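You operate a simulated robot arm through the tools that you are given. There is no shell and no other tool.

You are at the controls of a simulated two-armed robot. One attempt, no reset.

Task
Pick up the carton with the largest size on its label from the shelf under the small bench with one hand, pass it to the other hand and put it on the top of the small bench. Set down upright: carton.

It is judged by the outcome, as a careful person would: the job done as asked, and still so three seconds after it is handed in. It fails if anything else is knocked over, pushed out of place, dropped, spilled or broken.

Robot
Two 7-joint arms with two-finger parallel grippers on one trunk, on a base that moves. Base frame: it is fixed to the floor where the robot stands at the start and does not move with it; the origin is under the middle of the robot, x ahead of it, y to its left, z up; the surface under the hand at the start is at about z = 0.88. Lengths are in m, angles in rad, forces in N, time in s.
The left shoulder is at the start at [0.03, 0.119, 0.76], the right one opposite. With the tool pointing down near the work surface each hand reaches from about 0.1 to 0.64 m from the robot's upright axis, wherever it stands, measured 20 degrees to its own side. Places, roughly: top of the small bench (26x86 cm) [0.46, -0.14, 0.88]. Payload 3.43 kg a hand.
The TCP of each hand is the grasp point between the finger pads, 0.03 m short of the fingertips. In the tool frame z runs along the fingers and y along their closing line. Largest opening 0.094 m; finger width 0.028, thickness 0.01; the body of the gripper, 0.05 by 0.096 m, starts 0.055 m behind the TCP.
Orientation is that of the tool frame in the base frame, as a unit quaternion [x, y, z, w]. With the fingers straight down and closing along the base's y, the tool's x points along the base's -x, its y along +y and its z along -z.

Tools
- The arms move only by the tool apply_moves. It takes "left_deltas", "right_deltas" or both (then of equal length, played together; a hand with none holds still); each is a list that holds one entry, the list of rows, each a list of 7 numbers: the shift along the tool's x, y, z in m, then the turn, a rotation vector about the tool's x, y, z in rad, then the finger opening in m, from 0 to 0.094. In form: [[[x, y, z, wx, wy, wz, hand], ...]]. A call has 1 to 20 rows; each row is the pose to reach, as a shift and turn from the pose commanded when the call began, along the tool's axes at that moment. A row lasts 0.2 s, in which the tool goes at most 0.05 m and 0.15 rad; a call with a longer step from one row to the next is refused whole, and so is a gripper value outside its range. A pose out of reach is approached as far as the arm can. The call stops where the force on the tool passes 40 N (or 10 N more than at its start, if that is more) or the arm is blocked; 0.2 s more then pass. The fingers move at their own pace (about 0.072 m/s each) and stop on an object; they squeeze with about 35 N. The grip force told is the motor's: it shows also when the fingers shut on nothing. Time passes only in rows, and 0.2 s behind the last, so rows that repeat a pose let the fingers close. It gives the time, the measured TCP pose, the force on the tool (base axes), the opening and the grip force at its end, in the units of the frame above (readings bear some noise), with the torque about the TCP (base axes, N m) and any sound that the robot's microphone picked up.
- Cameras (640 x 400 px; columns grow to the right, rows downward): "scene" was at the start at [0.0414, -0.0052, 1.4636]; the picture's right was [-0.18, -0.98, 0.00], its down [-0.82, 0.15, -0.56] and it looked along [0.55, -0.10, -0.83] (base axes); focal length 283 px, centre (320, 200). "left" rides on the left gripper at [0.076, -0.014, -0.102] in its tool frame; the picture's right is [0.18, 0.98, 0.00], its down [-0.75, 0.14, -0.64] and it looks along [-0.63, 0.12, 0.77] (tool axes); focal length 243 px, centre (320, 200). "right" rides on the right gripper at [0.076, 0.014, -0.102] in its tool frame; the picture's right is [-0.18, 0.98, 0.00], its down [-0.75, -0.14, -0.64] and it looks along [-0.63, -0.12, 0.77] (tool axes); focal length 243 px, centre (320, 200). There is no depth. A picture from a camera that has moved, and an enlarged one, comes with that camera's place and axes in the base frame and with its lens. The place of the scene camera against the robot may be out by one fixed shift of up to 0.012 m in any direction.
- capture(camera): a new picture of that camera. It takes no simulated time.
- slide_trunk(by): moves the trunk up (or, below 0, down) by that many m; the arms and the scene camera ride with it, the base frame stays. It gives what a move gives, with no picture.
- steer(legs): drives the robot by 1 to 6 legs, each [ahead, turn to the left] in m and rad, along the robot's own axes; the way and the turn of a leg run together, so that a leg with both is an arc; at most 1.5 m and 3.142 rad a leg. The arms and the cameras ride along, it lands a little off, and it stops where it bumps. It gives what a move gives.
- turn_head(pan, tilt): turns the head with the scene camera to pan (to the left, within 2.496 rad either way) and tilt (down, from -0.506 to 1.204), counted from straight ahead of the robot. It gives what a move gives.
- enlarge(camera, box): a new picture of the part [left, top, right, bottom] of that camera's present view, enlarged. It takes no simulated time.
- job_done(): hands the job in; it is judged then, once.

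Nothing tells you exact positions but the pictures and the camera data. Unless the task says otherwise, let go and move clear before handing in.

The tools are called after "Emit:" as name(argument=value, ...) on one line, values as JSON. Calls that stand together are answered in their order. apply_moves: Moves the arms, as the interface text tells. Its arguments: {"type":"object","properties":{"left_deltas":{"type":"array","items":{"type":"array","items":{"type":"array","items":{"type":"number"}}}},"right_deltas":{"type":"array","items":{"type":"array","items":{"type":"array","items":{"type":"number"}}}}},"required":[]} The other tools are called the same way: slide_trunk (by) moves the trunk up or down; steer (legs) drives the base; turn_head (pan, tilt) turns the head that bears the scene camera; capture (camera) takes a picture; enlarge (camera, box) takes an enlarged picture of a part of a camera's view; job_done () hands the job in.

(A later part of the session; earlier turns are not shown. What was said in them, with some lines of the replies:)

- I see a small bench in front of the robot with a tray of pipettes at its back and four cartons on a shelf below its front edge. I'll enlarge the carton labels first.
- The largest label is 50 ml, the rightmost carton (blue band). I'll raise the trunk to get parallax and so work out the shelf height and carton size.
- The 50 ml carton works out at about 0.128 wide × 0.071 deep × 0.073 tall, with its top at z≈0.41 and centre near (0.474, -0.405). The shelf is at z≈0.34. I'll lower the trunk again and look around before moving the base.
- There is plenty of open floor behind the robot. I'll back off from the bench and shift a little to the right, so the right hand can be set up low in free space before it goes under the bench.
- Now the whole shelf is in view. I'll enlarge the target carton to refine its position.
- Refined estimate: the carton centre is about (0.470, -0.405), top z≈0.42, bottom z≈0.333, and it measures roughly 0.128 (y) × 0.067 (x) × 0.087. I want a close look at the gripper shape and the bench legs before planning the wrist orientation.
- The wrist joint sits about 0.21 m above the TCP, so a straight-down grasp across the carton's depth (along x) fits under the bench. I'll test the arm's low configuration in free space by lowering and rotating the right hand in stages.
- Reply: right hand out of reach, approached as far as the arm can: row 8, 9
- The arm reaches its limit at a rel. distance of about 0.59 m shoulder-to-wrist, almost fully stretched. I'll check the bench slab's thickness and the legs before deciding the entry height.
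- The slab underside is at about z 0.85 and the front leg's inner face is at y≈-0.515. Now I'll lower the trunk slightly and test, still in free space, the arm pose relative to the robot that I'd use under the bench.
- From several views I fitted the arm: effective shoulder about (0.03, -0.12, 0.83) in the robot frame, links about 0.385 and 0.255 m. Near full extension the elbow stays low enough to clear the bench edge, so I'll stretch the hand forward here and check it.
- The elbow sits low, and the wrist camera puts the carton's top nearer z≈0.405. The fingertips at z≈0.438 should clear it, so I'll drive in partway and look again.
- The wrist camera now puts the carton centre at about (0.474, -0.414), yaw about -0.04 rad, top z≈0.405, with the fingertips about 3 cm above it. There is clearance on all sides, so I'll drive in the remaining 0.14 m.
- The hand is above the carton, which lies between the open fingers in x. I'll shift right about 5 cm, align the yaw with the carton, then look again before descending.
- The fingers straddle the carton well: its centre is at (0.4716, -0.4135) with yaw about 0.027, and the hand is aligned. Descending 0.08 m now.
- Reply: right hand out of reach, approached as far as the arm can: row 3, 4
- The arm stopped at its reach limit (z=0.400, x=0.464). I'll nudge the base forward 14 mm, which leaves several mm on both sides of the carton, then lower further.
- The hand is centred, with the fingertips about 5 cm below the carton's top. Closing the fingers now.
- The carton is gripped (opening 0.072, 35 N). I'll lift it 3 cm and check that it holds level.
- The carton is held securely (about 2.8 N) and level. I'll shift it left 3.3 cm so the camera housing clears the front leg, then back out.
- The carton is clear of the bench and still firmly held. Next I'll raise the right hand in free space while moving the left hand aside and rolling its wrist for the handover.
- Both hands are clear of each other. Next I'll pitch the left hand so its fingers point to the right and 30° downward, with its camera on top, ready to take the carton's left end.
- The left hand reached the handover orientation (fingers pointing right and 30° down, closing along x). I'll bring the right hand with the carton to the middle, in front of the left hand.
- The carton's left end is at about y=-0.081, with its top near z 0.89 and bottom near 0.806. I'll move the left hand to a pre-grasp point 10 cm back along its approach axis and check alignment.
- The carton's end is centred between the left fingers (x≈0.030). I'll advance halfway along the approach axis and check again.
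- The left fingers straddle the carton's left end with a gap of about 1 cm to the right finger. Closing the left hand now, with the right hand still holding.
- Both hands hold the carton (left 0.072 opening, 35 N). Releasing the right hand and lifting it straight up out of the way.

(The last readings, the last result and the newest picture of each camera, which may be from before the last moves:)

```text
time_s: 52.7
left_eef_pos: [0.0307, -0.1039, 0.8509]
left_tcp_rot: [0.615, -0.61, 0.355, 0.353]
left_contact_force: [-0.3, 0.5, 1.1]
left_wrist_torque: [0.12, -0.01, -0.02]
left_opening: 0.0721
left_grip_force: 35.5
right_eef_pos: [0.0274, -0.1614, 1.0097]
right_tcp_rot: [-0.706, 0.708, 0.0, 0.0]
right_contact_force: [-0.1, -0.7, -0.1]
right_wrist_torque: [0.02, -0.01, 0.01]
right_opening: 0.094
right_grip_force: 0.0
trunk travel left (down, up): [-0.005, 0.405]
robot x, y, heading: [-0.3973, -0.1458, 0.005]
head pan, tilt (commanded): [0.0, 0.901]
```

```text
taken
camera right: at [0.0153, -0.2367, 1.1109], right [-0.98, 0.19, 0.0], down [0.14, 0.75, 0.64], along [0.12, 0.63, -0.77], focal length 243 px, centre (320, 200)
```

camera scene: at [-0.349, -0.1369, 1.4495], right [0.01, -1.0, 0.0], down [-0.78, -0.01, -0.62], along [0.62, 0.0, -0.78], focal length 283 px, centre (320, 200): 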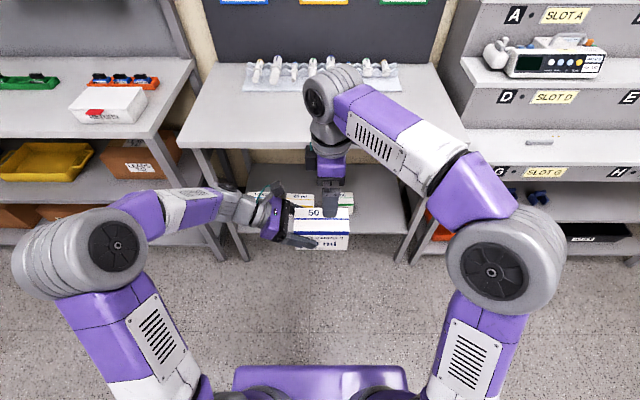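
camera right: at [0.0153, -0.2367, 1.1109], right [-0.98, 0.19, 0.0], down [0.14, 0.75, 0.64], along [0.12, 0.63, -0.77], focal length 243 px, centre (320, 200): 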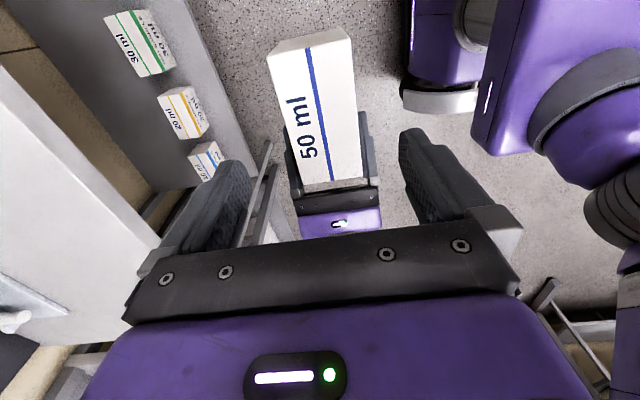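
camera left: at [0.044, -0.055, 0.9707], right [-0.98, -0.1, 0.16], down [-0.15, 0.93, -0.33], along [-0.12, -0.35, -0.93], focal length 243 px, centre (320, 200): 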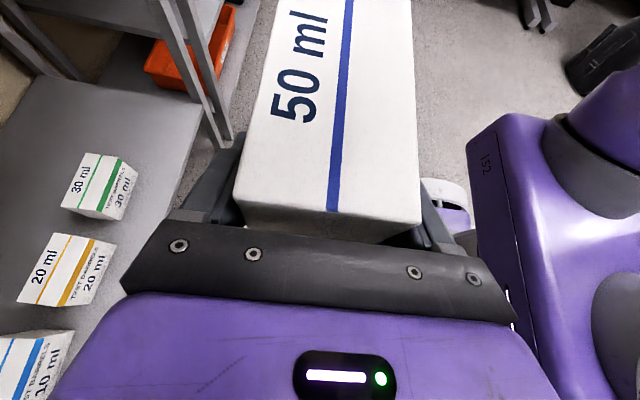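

The carton is now held by the left hand alone and is level. I'll move the right hand back and to the right, out of the way, and then raise the trunk so the carton clears the bench top.

Emit:
apply_moves(right_deltas=[[[0.03, 0.01, -0.02, 0, 0, 0, 0.094], [0.067, 0.03, -0.03, 0, 0, 0, 0.094], [0.104, 0.05, -0.04, 0, 0, 0, 0.094], [0.14, 0.07, -0.04, 0, 0, 0, 0.094], [0.18, 0.09, -0.04, 0, 0, 0, 0.094], [0.22, 0.11, -0.04, 0, 0, 0, 0.094], [0.25, 0.13, -0.04, 0, 0, 0, 0.094]]])

Emit:
slide_trunk(by=0.15)

Emit:
capture(camera="scene")

Emit:
capture(camera="left")

```text
time_s: 54.3
left_eef_pos: [0.0299, -0.106, 0.8517]
left_tcp_rot: [0.614, -0.61, 0.355, 0.353]
left_contact_force: [0.1, -0.7, -0.2]
left_wrist_torque: [0.13, 0.02, 0.0]
left_opening: 0.0723
left_grip_force: 35.3
right_eef_pos: [-0.1027, -0.4116, 1.0506]
right_tcp_rot: [-0.706, 0.708, 0.0, -0.001]
right_contact_force: [1.1, -0.3, 0.8]
right_wrist_torque: [-0.01, 0.0, -0.02]
right_opening: 0.094
right_grip_force: 0.1
trunk travel left (down, up): [-0.005, 0.405]
robot x, y, heading: [-0.3967, -0.1455, 0.009]
head pan, tilt (commanded): [0.0, 0.901]
```

```text
time_s: 56.1
left_eef_pos: [0.0306, -0.1056, 1.0007]
left_tcp_rot: [0.614, -0.61, 0.354, 0.353]
left_contact_force: [0.5, 0.1, -4.1]
left_wrist_torque: [0.11, 0.02, 0.01]
left_opening: 0.0721
left_grip_force: 35.4
right_eef_pos: [-0.1013, -0.4117, 1.1996]
right_tcp_rot: [-0.707, 0.707, 0.001, 0.0]
right_contact_force: [0.4, -0.1, 0.1]
right_wrist_torque: [0.0, 0.03, 0.04]
right_opening: 0.094
right_grip_force: 0.1
trunk travel left (down, up): [-0.155, 0.255]
robot x, y, heading: [-0.398, -0.1469, 0.003]
head pan, tilt (commanded): [0.0, 0.901]
```

```text
taken
camera scene: at [-0.3487, -0.1371, 1.5994], right [0.01, -1.0, 0.0], down [-0.78, -0.01, -0.62], along [0.62, 0.0, -0.78], focal length 283 px, centre (320, 200)
```

scene: 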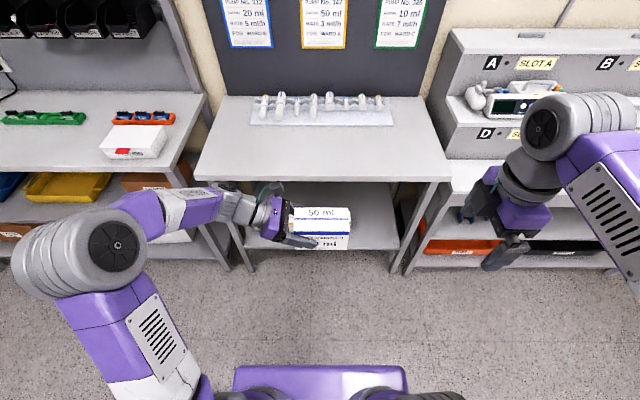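

```text
taken
camera left: at [0.0442, -0.055, 1.1205], right [-0.98, -0.1, 0.16], down [-0.15, 0.93, -0.33], along [-0.12, -0.35, -0.93], focal length 243 px, centre (320, 200)
```

left: 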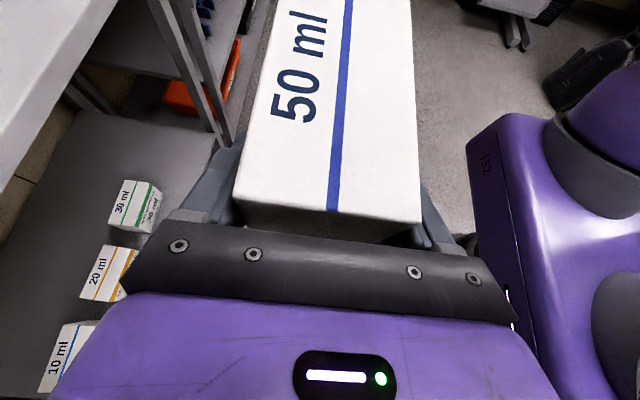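

Everything is raised, with the carton's bottom at about z 0.955, well above the bench top. I'll drive forward so the carton comes over the free front part of the bench.

Emit:
steer(legs=[[0.25, 0]])

Emit:
capture(camera="scene")

Emit:
capture(camera="left")

Emit:
capture(camera="right")

```text
time_s: 57.9
left_eef_pos: [0.2787, -0.1053, 1.0026]
left_tcp_rot: [0.614, -0.61, 0.354, 0.353]
left_contact_force: [0.6, 0.2, -3.5]
left_wrist_torque: [0.14, 0.02, -0.01]
left_opening: 0.0722
left_grip_force: 34.6
right_eef_pos: [0.1477, -0.4103, 1.2015]
right_tcp_rot: [-0.706, 0.708, 0.001, 0.0]
right_contact_force: [-0.2, 0.7, 0.0]
right_wrist_torque: [0.0, 0.02, -0.01]
right_opening: 0.094
right_grip_force: 0.1
trunk travel left (down, up): [-0.155, 0.255]
robot x, y, heading: [-0.1522, -0.1435, 0.008]
head pan, tilt (commanded): [0.0, 0.901]
```

```text
taken
camera scene: at [-0.0984, -0.1358, 1.5995], right [0.0, -1.0, 0.0], down [-0.78, 0.0, -0.62], along [0.62, 0.0, -0.78], focal length 283 px, centre (320, 200)
```

scene: 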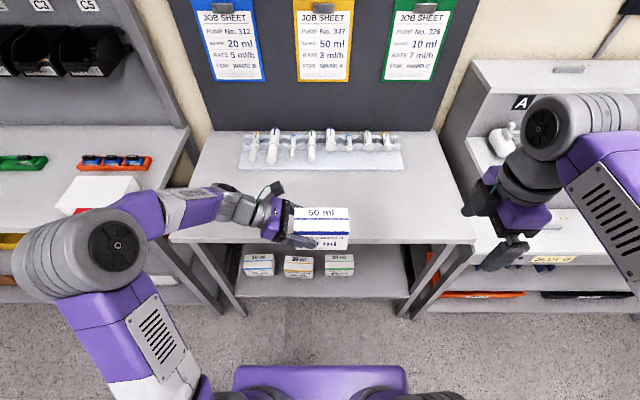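

```text
taken
camera left: at [0.2944, -0.055, 1.1204], right [-0.98, -0.1, 0.16], down [-0.15, 0.93, -0.33], along [-0.12, -0.35, -0.93], focal length 243 px, centre (320, 200)
```

left: 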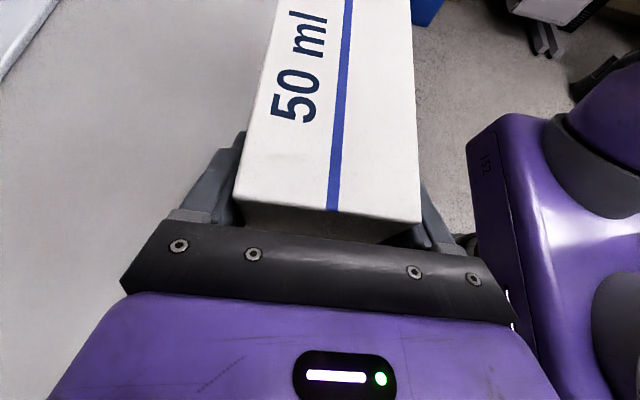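

```text
taken
camera right: at [0.1344, -0.4856, 1.3024], right [-0.98, 0.19, 0.0], down [0.15, 0.75, 0.64], along [0.12, 0.63, -0.77], focal length 243 px, centre (320, 200)
```

right: 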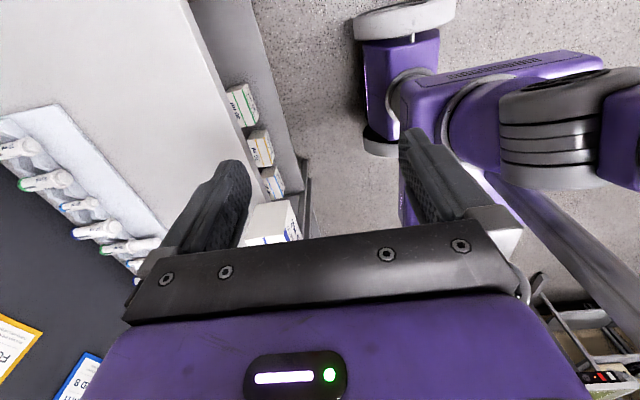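

Emit:
steer(legs=[[0.15, 0]])

Emit:
capture(camera="scene")

Emit:
capture(camera="left")

Emit:
capture(camera="right")

```text
time_s: 59.3
left_eef_pos: [0.4298, -0.1047, 1.0022]
left_tcp_rot: [0.614, -0.611, 0.353, 0.353]
left_contact_force: [0.9, 0.3, -4.1]
left_wrist_torque: [0.16, -0.01, 0.0]
left_opening: 0.0721
left_grip_force: 35.2
right_eef_pos: [0.2988, -0.4097, 1.2005]
right_tcp_rot: [-0.705, 0.709, 0.001, -0.001]
right_contact_force: [0.6, -0.4, 0.5]
right_wrist_torque: [0.03, 0.01, 0.03]
right_opening: 0.0941
right_grip_force: 0.1
trunk travel left (down, up): [-0.155, 0.255]
robot x, y, heading: [0.0068, -0.1456, 0.002]
head pan, tilt (commanded): [0.0, 0.901]
```

```text
taken
camera scene: at [0.0522, -0.1351, 1.5994], right [0.0, -1.0, 0.0], down [-0.78, 0.0, -0.62], along [0.62, 0.0, -0.78], focal length 283 px, centre (320, 200)
```

scene: 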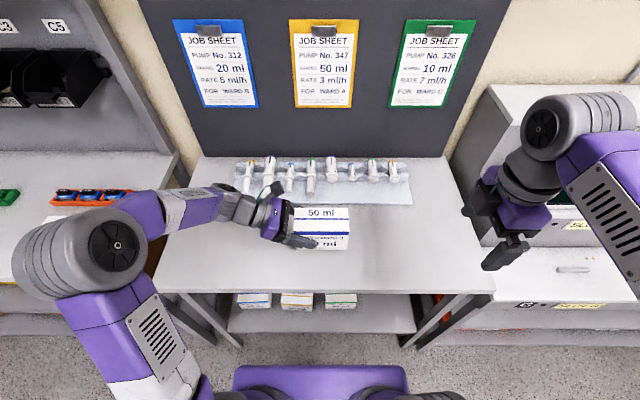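

```text
taken
camera left: at [0.4449, -0.0545, 1.1203], right [-0.98, -0.1, 0.16], down [-0.15, 0.93, -0.33], along [-0.12, -0.35, -0.93], focal length 243 px, centre (320, 200)
```

left: 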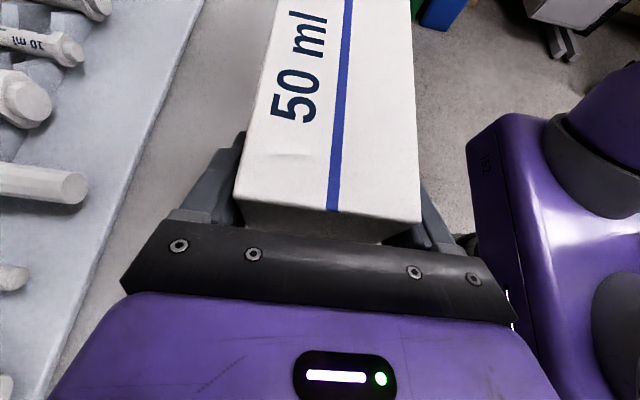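

```text
taken
camera right: at [0.2848, -0.485, 1.3024], right [-0.98, 0.19, 0.0], down [0.15, 0.75, 0.64], along [0.12, 0.63, -0.77], focal length 243 px, centre (320, 200)
```

right: 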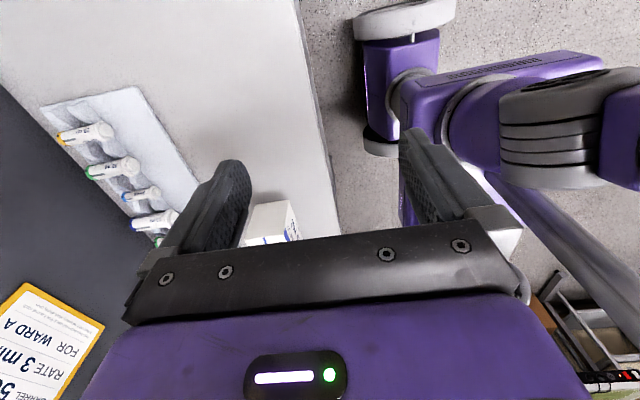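

The carton is over the free part of the bench (x≈0.39–0.47, tray front at about 0.60). I'll lower it most of the way with the arm and check that it is level.

Emit:
apply_moves(left_deltas=[[[-0.012, 0, 0.007, 0, 0, 0, 0.04], [-0.0243, 0, 0.014, 0, 0, 0, 0.04], [-0.0364, 0, 0.0209, 0, 0, 0, 0.04], [-0.0468, 0, 0.0269, 0, 0, 0, 0.04]]])

Emit:
enlarge(camera="scene", box=[220, 170, 412, 290])

Emit:
enlarge(camera="right", box=[200, 150, 360, 250])

```text
time_s: 60.3
left_eef_pos: [0.4292, -0.1042, 0.9473]
left_tcp_rot: [0.614, -0.611, 0.354, 0.352]
left_contact_force: [0.6, 0.2, -2.8]
left_wrist_torque: [0.17, 0.0, -0.01]
left_opening: 0.072
left_grip_force: 35.1
right_eef_pos: [0.297, -0.4099, 1.2017]
right_tcp_rot: [-0.705, 0.709, 0.0, -0.001]
right_contact_force: [-0.1, 0.2, -0.1]
right_wrist_torque: [0.04, 0.02, -0.02]
right_opening: 0.0939
right_grip_force: 0.0
trunk travel left (down, up): [-0.155, 0.255]
robot x, y, heading: [0.0036, -0.1409, 0.001]
head pan, tilt (commanded): [0.0, 0.901]
```

```text
3.33 times, centred on (316, 230) of scene
camera zoom: at [0.051, -0.135, 1.5995], right [0.0, -1.0, 0.0], down [-0.78, 0.0, -0.62], along [0.62, 0.0, -0.78], focal length 943 px, centre (333, 100)
```

zoom: 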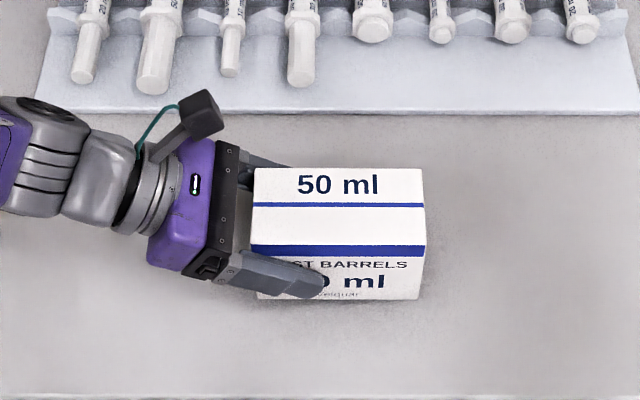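

```text
4.00 times, centred on (280, 200) of right
camera zoom: at [0.2839, -0.4849, 1.3026], right [-0.98, 0.19, 0.0], down [0.15, 0.75, 0.64], along [0.12, 0.63, -0.77], focal length 970 px, centre (480, 200)
```

zoom: 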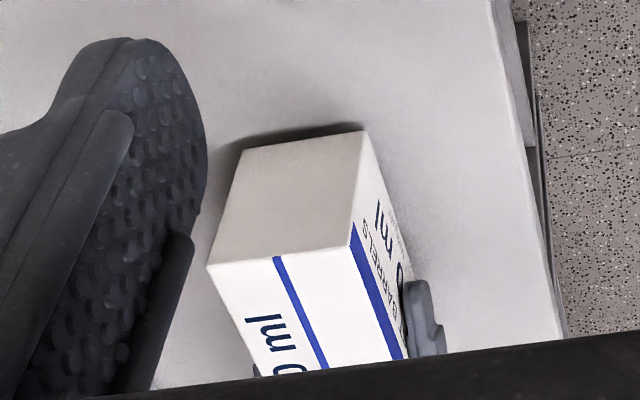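

The carton is level and a couple of centimetres above the bench. I'll lower it in small steps, watching the vertical force.

Emit:
apply_moves(left_deltas=[[[-0.0043, 0, 0.0025, 0, 0, 0, 0.04], [-0.0087, 0, 0.005, 0, 0, 0, 0.04], [-0.0121, 0, 0.007, 0, 0, 0, 0.04]]])

```text
time_s: 61.1
left_eef_pos: [0.4296, -0.1039, 0.934]
left_tcp_rot: [0.614, -0.611, 0.353, 0.353]
left_contact_force: [0.3, -0.3, -3.5]
left_wrist_torque: [0.1, 0.03, 0.04]
left_opening: 0.0723
left_grip_force: 35.0
right_eef_pos: [0.2979, -0.4101, 1.201]
right_tcp_rot: [-0.705, 0.709, 0.001, -0.001]
right_contact_force: [0.6, -0.1, -0.5]
right_wrist_torque: [0.0, -0.01, -0.01]
right_opening: 0.0939
right_grip_force: 0.1
trunk travel left (down, up): [-0.155, 0.255]
robot x, y, heading: [0.0028, -0.1417, 0.005]
head pan, tilt (commanded): [0.0, 0.901]
```

Emit:
apply_moves(left_deltas=[[[-0.0035, 0, 0.002, 0, 0, 0, 0.04]]])

Emit:
apply_moves(left_deltas=[[[-0.0026, 0, 0.0015, 0, 0, 0, 0.04]]])

```text
time_s: 61.5
left_eef_pos: [0.4293, -0.105, 0.9302]
left_tcp_rot: [0.614, -0.611, 0.354, 0.353]
left_contact_force: [-0.1, 0.7, -1.2]
left_wrist_torque: [-0.03, 0.07, -0.05]
left_opening: 0.0724
left_grip_force: 34.8
right_eef_pos: [0.2971, -0.4079, 1.1998]
right_tcp_rot: [-0.706, 0.709, 0.0, 0.0]
right_contact_force: [0.3, 0.1, -0.7]
right_wrist_torque: [0.02, 0.01, 0.01]
right_opening: 0.094
right_grip_force: 0.1
trunk travel left (down, up): [-0.155, 0.255]
robot x, y, heading: [0.0062, -0.1407, 0.004]
head pan, tilt (commanded): [0.0, 0.901]
```

```text
time_s: 61.9
left_eef_pos: [0.4305, -0.1046, 0.9313]
left_tcp_rot: [0.612, -0.611, 0.357, 0.353]
left_contact_force: [1.2, 5.9, 24.1]
left_wrist_torque: [0.49, 0.44, -0.11]
left_opening: 0.0722
left_grip_force: 35.0
right_eef_pos: [0.2953, -0.4092, 1.2022]
right_tcp_rot: [-0.705, 0.709, -0.001, 0.0]
right_contact_force: [0.2, -0.6, 0.4]
right_wrist_torque: [-0.01, -0.03, 0.02]
right_opening: 0.094
right_grip_force: 0.1
trunk travel left (down, up): [-0.155, 0.255]
robot x, y, heading: [0.0038, -0.1426, 0.004]
head pan, tilt (commanded): [0.0, 0.901]
```

Contact with the bench (24 N upward). I'll ease off about 2 mm so the carton just rests, then check.

Emit:
apply_moves(left_deltas=[[[0.0017, 0, -0.001, 0, 0, 0, 0.04], [0.0017, 0, -0.001, 0, 0, 0, 0.04]]])

Emit:
enlarge(camera="scene", box=[220, 170, 412, 290])

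Emit:
enlarge(camera="right", box=[200, 150, 360, 250])

```text
time_s: 62.5
left_eef_pos: [0.4297, -0.1052, 0.9301]
left_tcp_rot: [0.613, -0.611, 0.355, 0.353]
left_contact_force: [6.2, 2.9, 22.6]
left_wrist_torque: [-0.38, -0.02, -0.06]
left_opening: 0.0724
left_grip_force: 34.9
right_eef_pos: [0.2975, -0.4091, 1.2006]
right_tcp_rot: [-0.705, 0.709, 0.0, 0.0]
right_contact_force: [0.0, -0.5, 0.4]
right_wrist_torque: [0.0, 0.02, 0.01]
right_opening: 0.0938
right_grip_force: 0.0
trunk travel left (down, up): [-0.155, 0.255]
robot x, y, heading: [0.0021, -0.1425, 0.005]
head pan, tilt (commanded): [0.0, 0.901]
```

```text
3.33 times, centred on (316, 230) of scene
camera zoom: at [0.0498, -0.1348, 1.5996], right [0.0, -1.0, 0.0], down [-0.78, 0.0, -0.62], along [0.62, 0.0, -0.78], focal length 943 px, centre (333, 100)
```

zoom: 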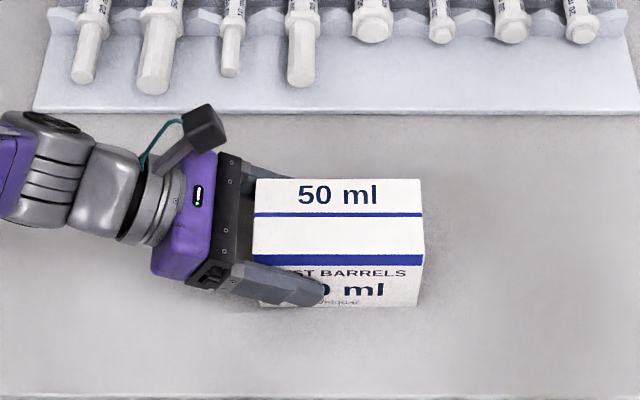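

```text
4.00 times, centred on (280, 200) of right
camera zoom: at [0.2829, -0.4848, 1.303], right [-0.98, 0.19, 0.0], down [0.14, 0.75, 0.64], along [0.12, 0.63, -0.77], focal length 970 px, centre (480, 200)
```

zoom: 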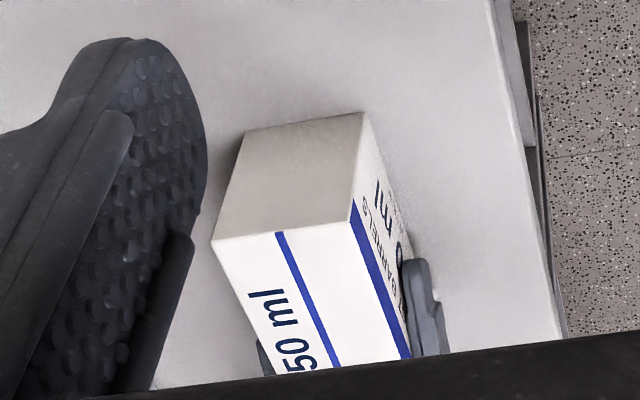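

Emit:
apply_moves(left_deltas=[[[0.0013, 0, -0.0008, 0, 0, 0, 0.04], [0.0013, 0, -0.0008, 0, 0, 0, 0.04], [0.0013, 0, -0.0008, 0, 0, 0, 0.04]]])

```text
time_s: 63.3
left_eef_pos: [0.4294, -0.105, 0.9293]
left_tcp_rot: [0.613, -0.612, 0.353, 0.353]
left_contact_force: [4.6, -1.0, 7.0]
left_wrist_torque: [-0.16, -0.46, 0.08]
left_opening: 0.0723
left_grip_force: 35.1
right_eef_pos: [0.2961, -0.4091, 1.2003]
right_tcp_rot: [-0.706, 0.708, 0.0, 0.0]
right_contact_force: [0.1, 0.1, 0.1]
right_wrist_torque: [-0.01, 0.03, 0.02]
right_opening: 0.094
right_grip_force: 0.0
trunk travel left (down, up): [-0.155, 0.255]
robot x, y, heading: [0.0023, -0.1419, 0.007]
head pan, tilt (commanded): [0.0, 0.901]
```

Emit:
apply_moves(left_deltas=[[[0.0007, 0, -0.0004, 0, 0, 0, 0.04], [0.0007, 0, -0.0004, 0, 0, 0, 0.04]]])

Emit:
enlarge(camera="scene", box=[260, 190, 388, 270])

```text
time_s: 63.9
left_eef_pos: [0.4281, -0.1049, 0.9298]
left_tcp_rot: [0.615, -0.611, 0.352, 0.352]
left_contact_force: [1.2, 0.6, -3.6]
left_wrist_torque: [0.15, -0.02, -0.02]
left_opening: 0.0724
left_grip_force: 34.8
right_eef_pos: [0.2976, -0.4098, 1.201]
right_tcp_rot: [-0.705, 0.709, -0.001, -0.001]
right_contact_force: [-0.3, 0.2, 0.2]
right_wrist_torque: [-0.01, 0.03, -0.02]
right_opening: 0.0939
right_grip_force: 0.1
trunk travel left (down, up): [-0.155, 0.255]
robot x, y, heading: [0.0025, -0.1475, 0.003]
head pan, tilt (commanded): [0.0, 0.901]
```

```text
5.00 times, centred on (324, 230) of scene
camera zoom: at [0.0507, -0.1351, 1.5994], right [0.0, -1.0, 0.0], down [-0.78, 0.0, -0.62], along [0.62, 0.0, -0.78], focal length 1415 px, centre (300, 50)
```

zoom: 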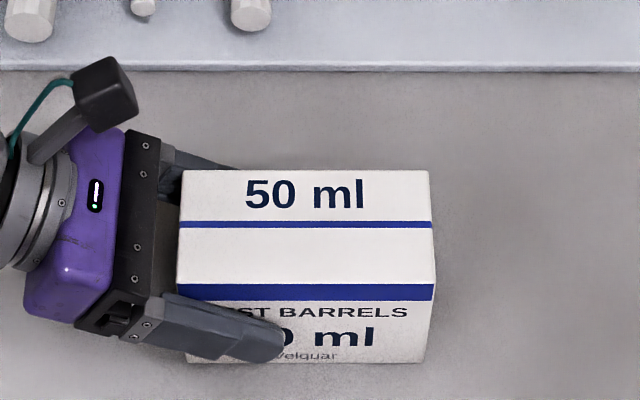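

The carton is hovering within about half a millimetre of the bench, with only its own weight showing. I'll settle it down by that half millimetre and open the left fingers.

Emit:
apply_moves(left_deltas=[[[-0.0005, 0, 0.0003, 0, 0, 0, 0.04], [-0.0005, 0, 0.0003, 0, 0, 0, 0.078], [-0.0005, 0, 0.0003, 0, 0, 0, 0.094], [-0.0005, 0, 0.0003, 0, 0, 0, 0.094], [-0.0005, 0, 0.0003, 0, 0, 0, 0.094]]])

Emit:
enlarge(camera="scene", box=[260, 190, 388, 270])

Emit:
capture(camera="left")

```text
time_s: 65.1
left_eef_pos: [0.4284, -0.105, 0.9301]
left_tcp_rot: [0.614, -0.611, 0.354, 0.353]
left_contact_force: [0.3, -0.5, -0.3]
left_wrist_torque: [0.01, 0.01, 0.03]
left_opening: 0.0938
left_grip_force: 0.1
right_eef_pos: [0.2969, -0.4106, 1.2003]
right_tcp_rot: [-0.706, 0.709, 0.0, 0.0]
right_contact_force: [-0.3, 0.3, 0.1]
right_wrist_torque: [-0.01, -0.01, 0.01]
right_opening: 0.0938
right_grip_force: 0.1
trunk travel left (down, up): [-0.155, 0.255]
robot x, y, heading: [0.0056, -0.1452, -0.001]
head pan, tilt (commanded): [0.0, 0.901]
```

```text
5.00 times, centred on (324, 230) of scene
camera zoom: at [0.0505, -0.1351, 1.5995], right [0.0, -1.0, 0.0], down [-0.78, 0.0, -0.62], along [0.62, 0.0, -0.78], focal length 1415 px, centre (300, 50)
```

zoom: 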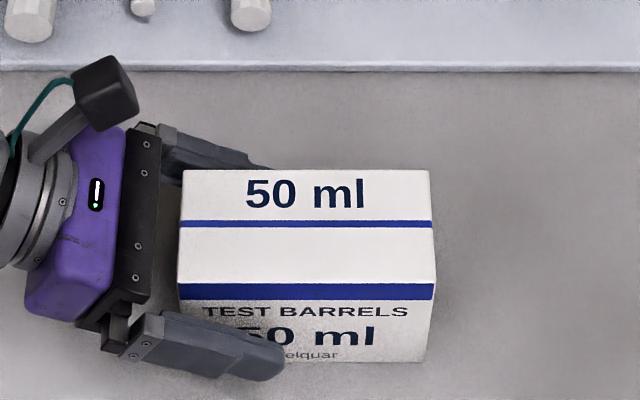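

```text
taken
camera left: at [0.4438, -0.0548, 1.0494], right [-0.98, -0.1, 0.16], down [-0.14, 0.93, -0.33], along [-0.12, -0.35, -0.93], focal length 243 px, centre (320, 200)
```

left: 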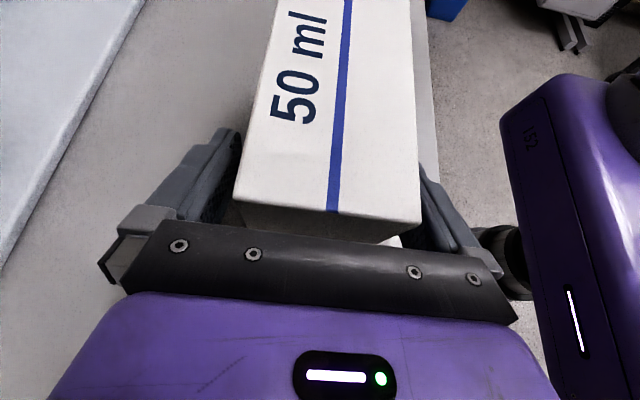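

The carton is released and standing on the bench. I'll retract the left hand straight back along its approach axis.

Emit:
apply_moves(left_deltas=[[[0, 0, -0.012, 0, 0, 0, 0.094], [0, 0, -0.03, 0, 0, 0, 0.094], [0, 0, -0.055, 0, 0, 0, 0.094], [0, 0, -0.085, 0, 0, 0, 0.094], [0, 0, -0.12, 0, 0, 0, 0.094]]])

Emit:
capture(camera="scene")

Emit:
capture(camera="left")

Emit:
capture(camera="right")

```text
time_s: 66.3
left_eef_pos: [0.4279, 0.0024, 0.9908]
left_tcp_rot: [0.614, -0.611, 0.354, 0.354]
left_contact_force: [0.1, 0.0, 0.6]
left_wrist_torque: [-0.01, 0.03, -0.01]
left_opening: 0.0941
left_grip_force: 0.1
right_eef_pos: [0.2972, -0.4099, 1.2012]
right_tcp_rot: [-0.705, 0.709, 0.0, 0.0]
right_contact_force: [-0.1, 0.0, 1.1]
right_wrist_torque: [0.01, 0.0, 0.01]
right_opening: 0.094
right_grip_force: 0.1
trunk travel left (down, up): [-0.155, 0.255]
robot x, y, heading: [0.0012, -0.1444, 0.003]
head pan, tilt (commanded): [0.0, 0.901]
```

```text
taken
camera scene: at [0.0502, -0.1346, 1.5995], right [0.0, -1.0, 0.0], down [-0.78, 0.0, -0.62], along [0.62, 0.0, -0.78], focal length 283 px, centre (320, 200)
```

scene: 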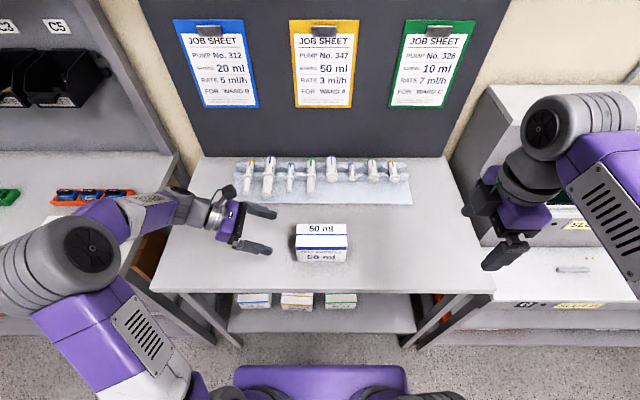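

```text
taken
camera left: at [0.443, 0.0514, 1.1097], right [-0.98, -0.1, 0.16], down [-0.15, 0.93, -0.33], along [-0.12, -0.35, -0.93], focal length 243 px, centre (320, 200)
```

left: 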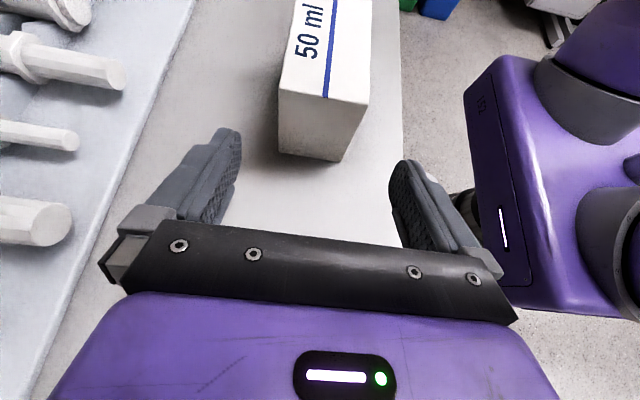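

```text
taken
camera right: at [0.2832, -0.4846, 1.3029], right [-0.98, 0.19, 0.0], down [0.14, 0.75, 0.64], along [0.12, 0.63, -0.77], focal length 243 px, centre (320, 200)
```

right: 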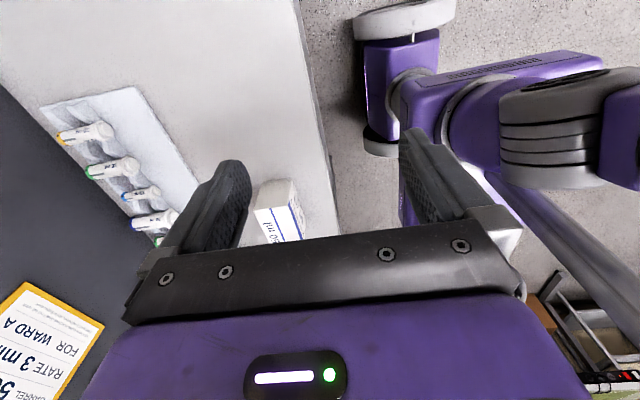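

The 50 ml carton stands upright on the bench top. Both hands are open and clear, and the other cartons, the tray and the pipettes are undisturbed. I'm handing the job in.

Emit:
job_done()

```text
The job is handed in.
```

The 50 ml carton, the largest size on the shelf, is standing upright on top of the small bench, clear of the pipette tray. The job is handed in.

The right hand took it from the shelf and passed it to the left hand in front of the bench. The left hand then set it down and let go. In the last pictures both hands were open and clear of the carton. The other three cartons, the tray and the pipettes looked undisturbed.
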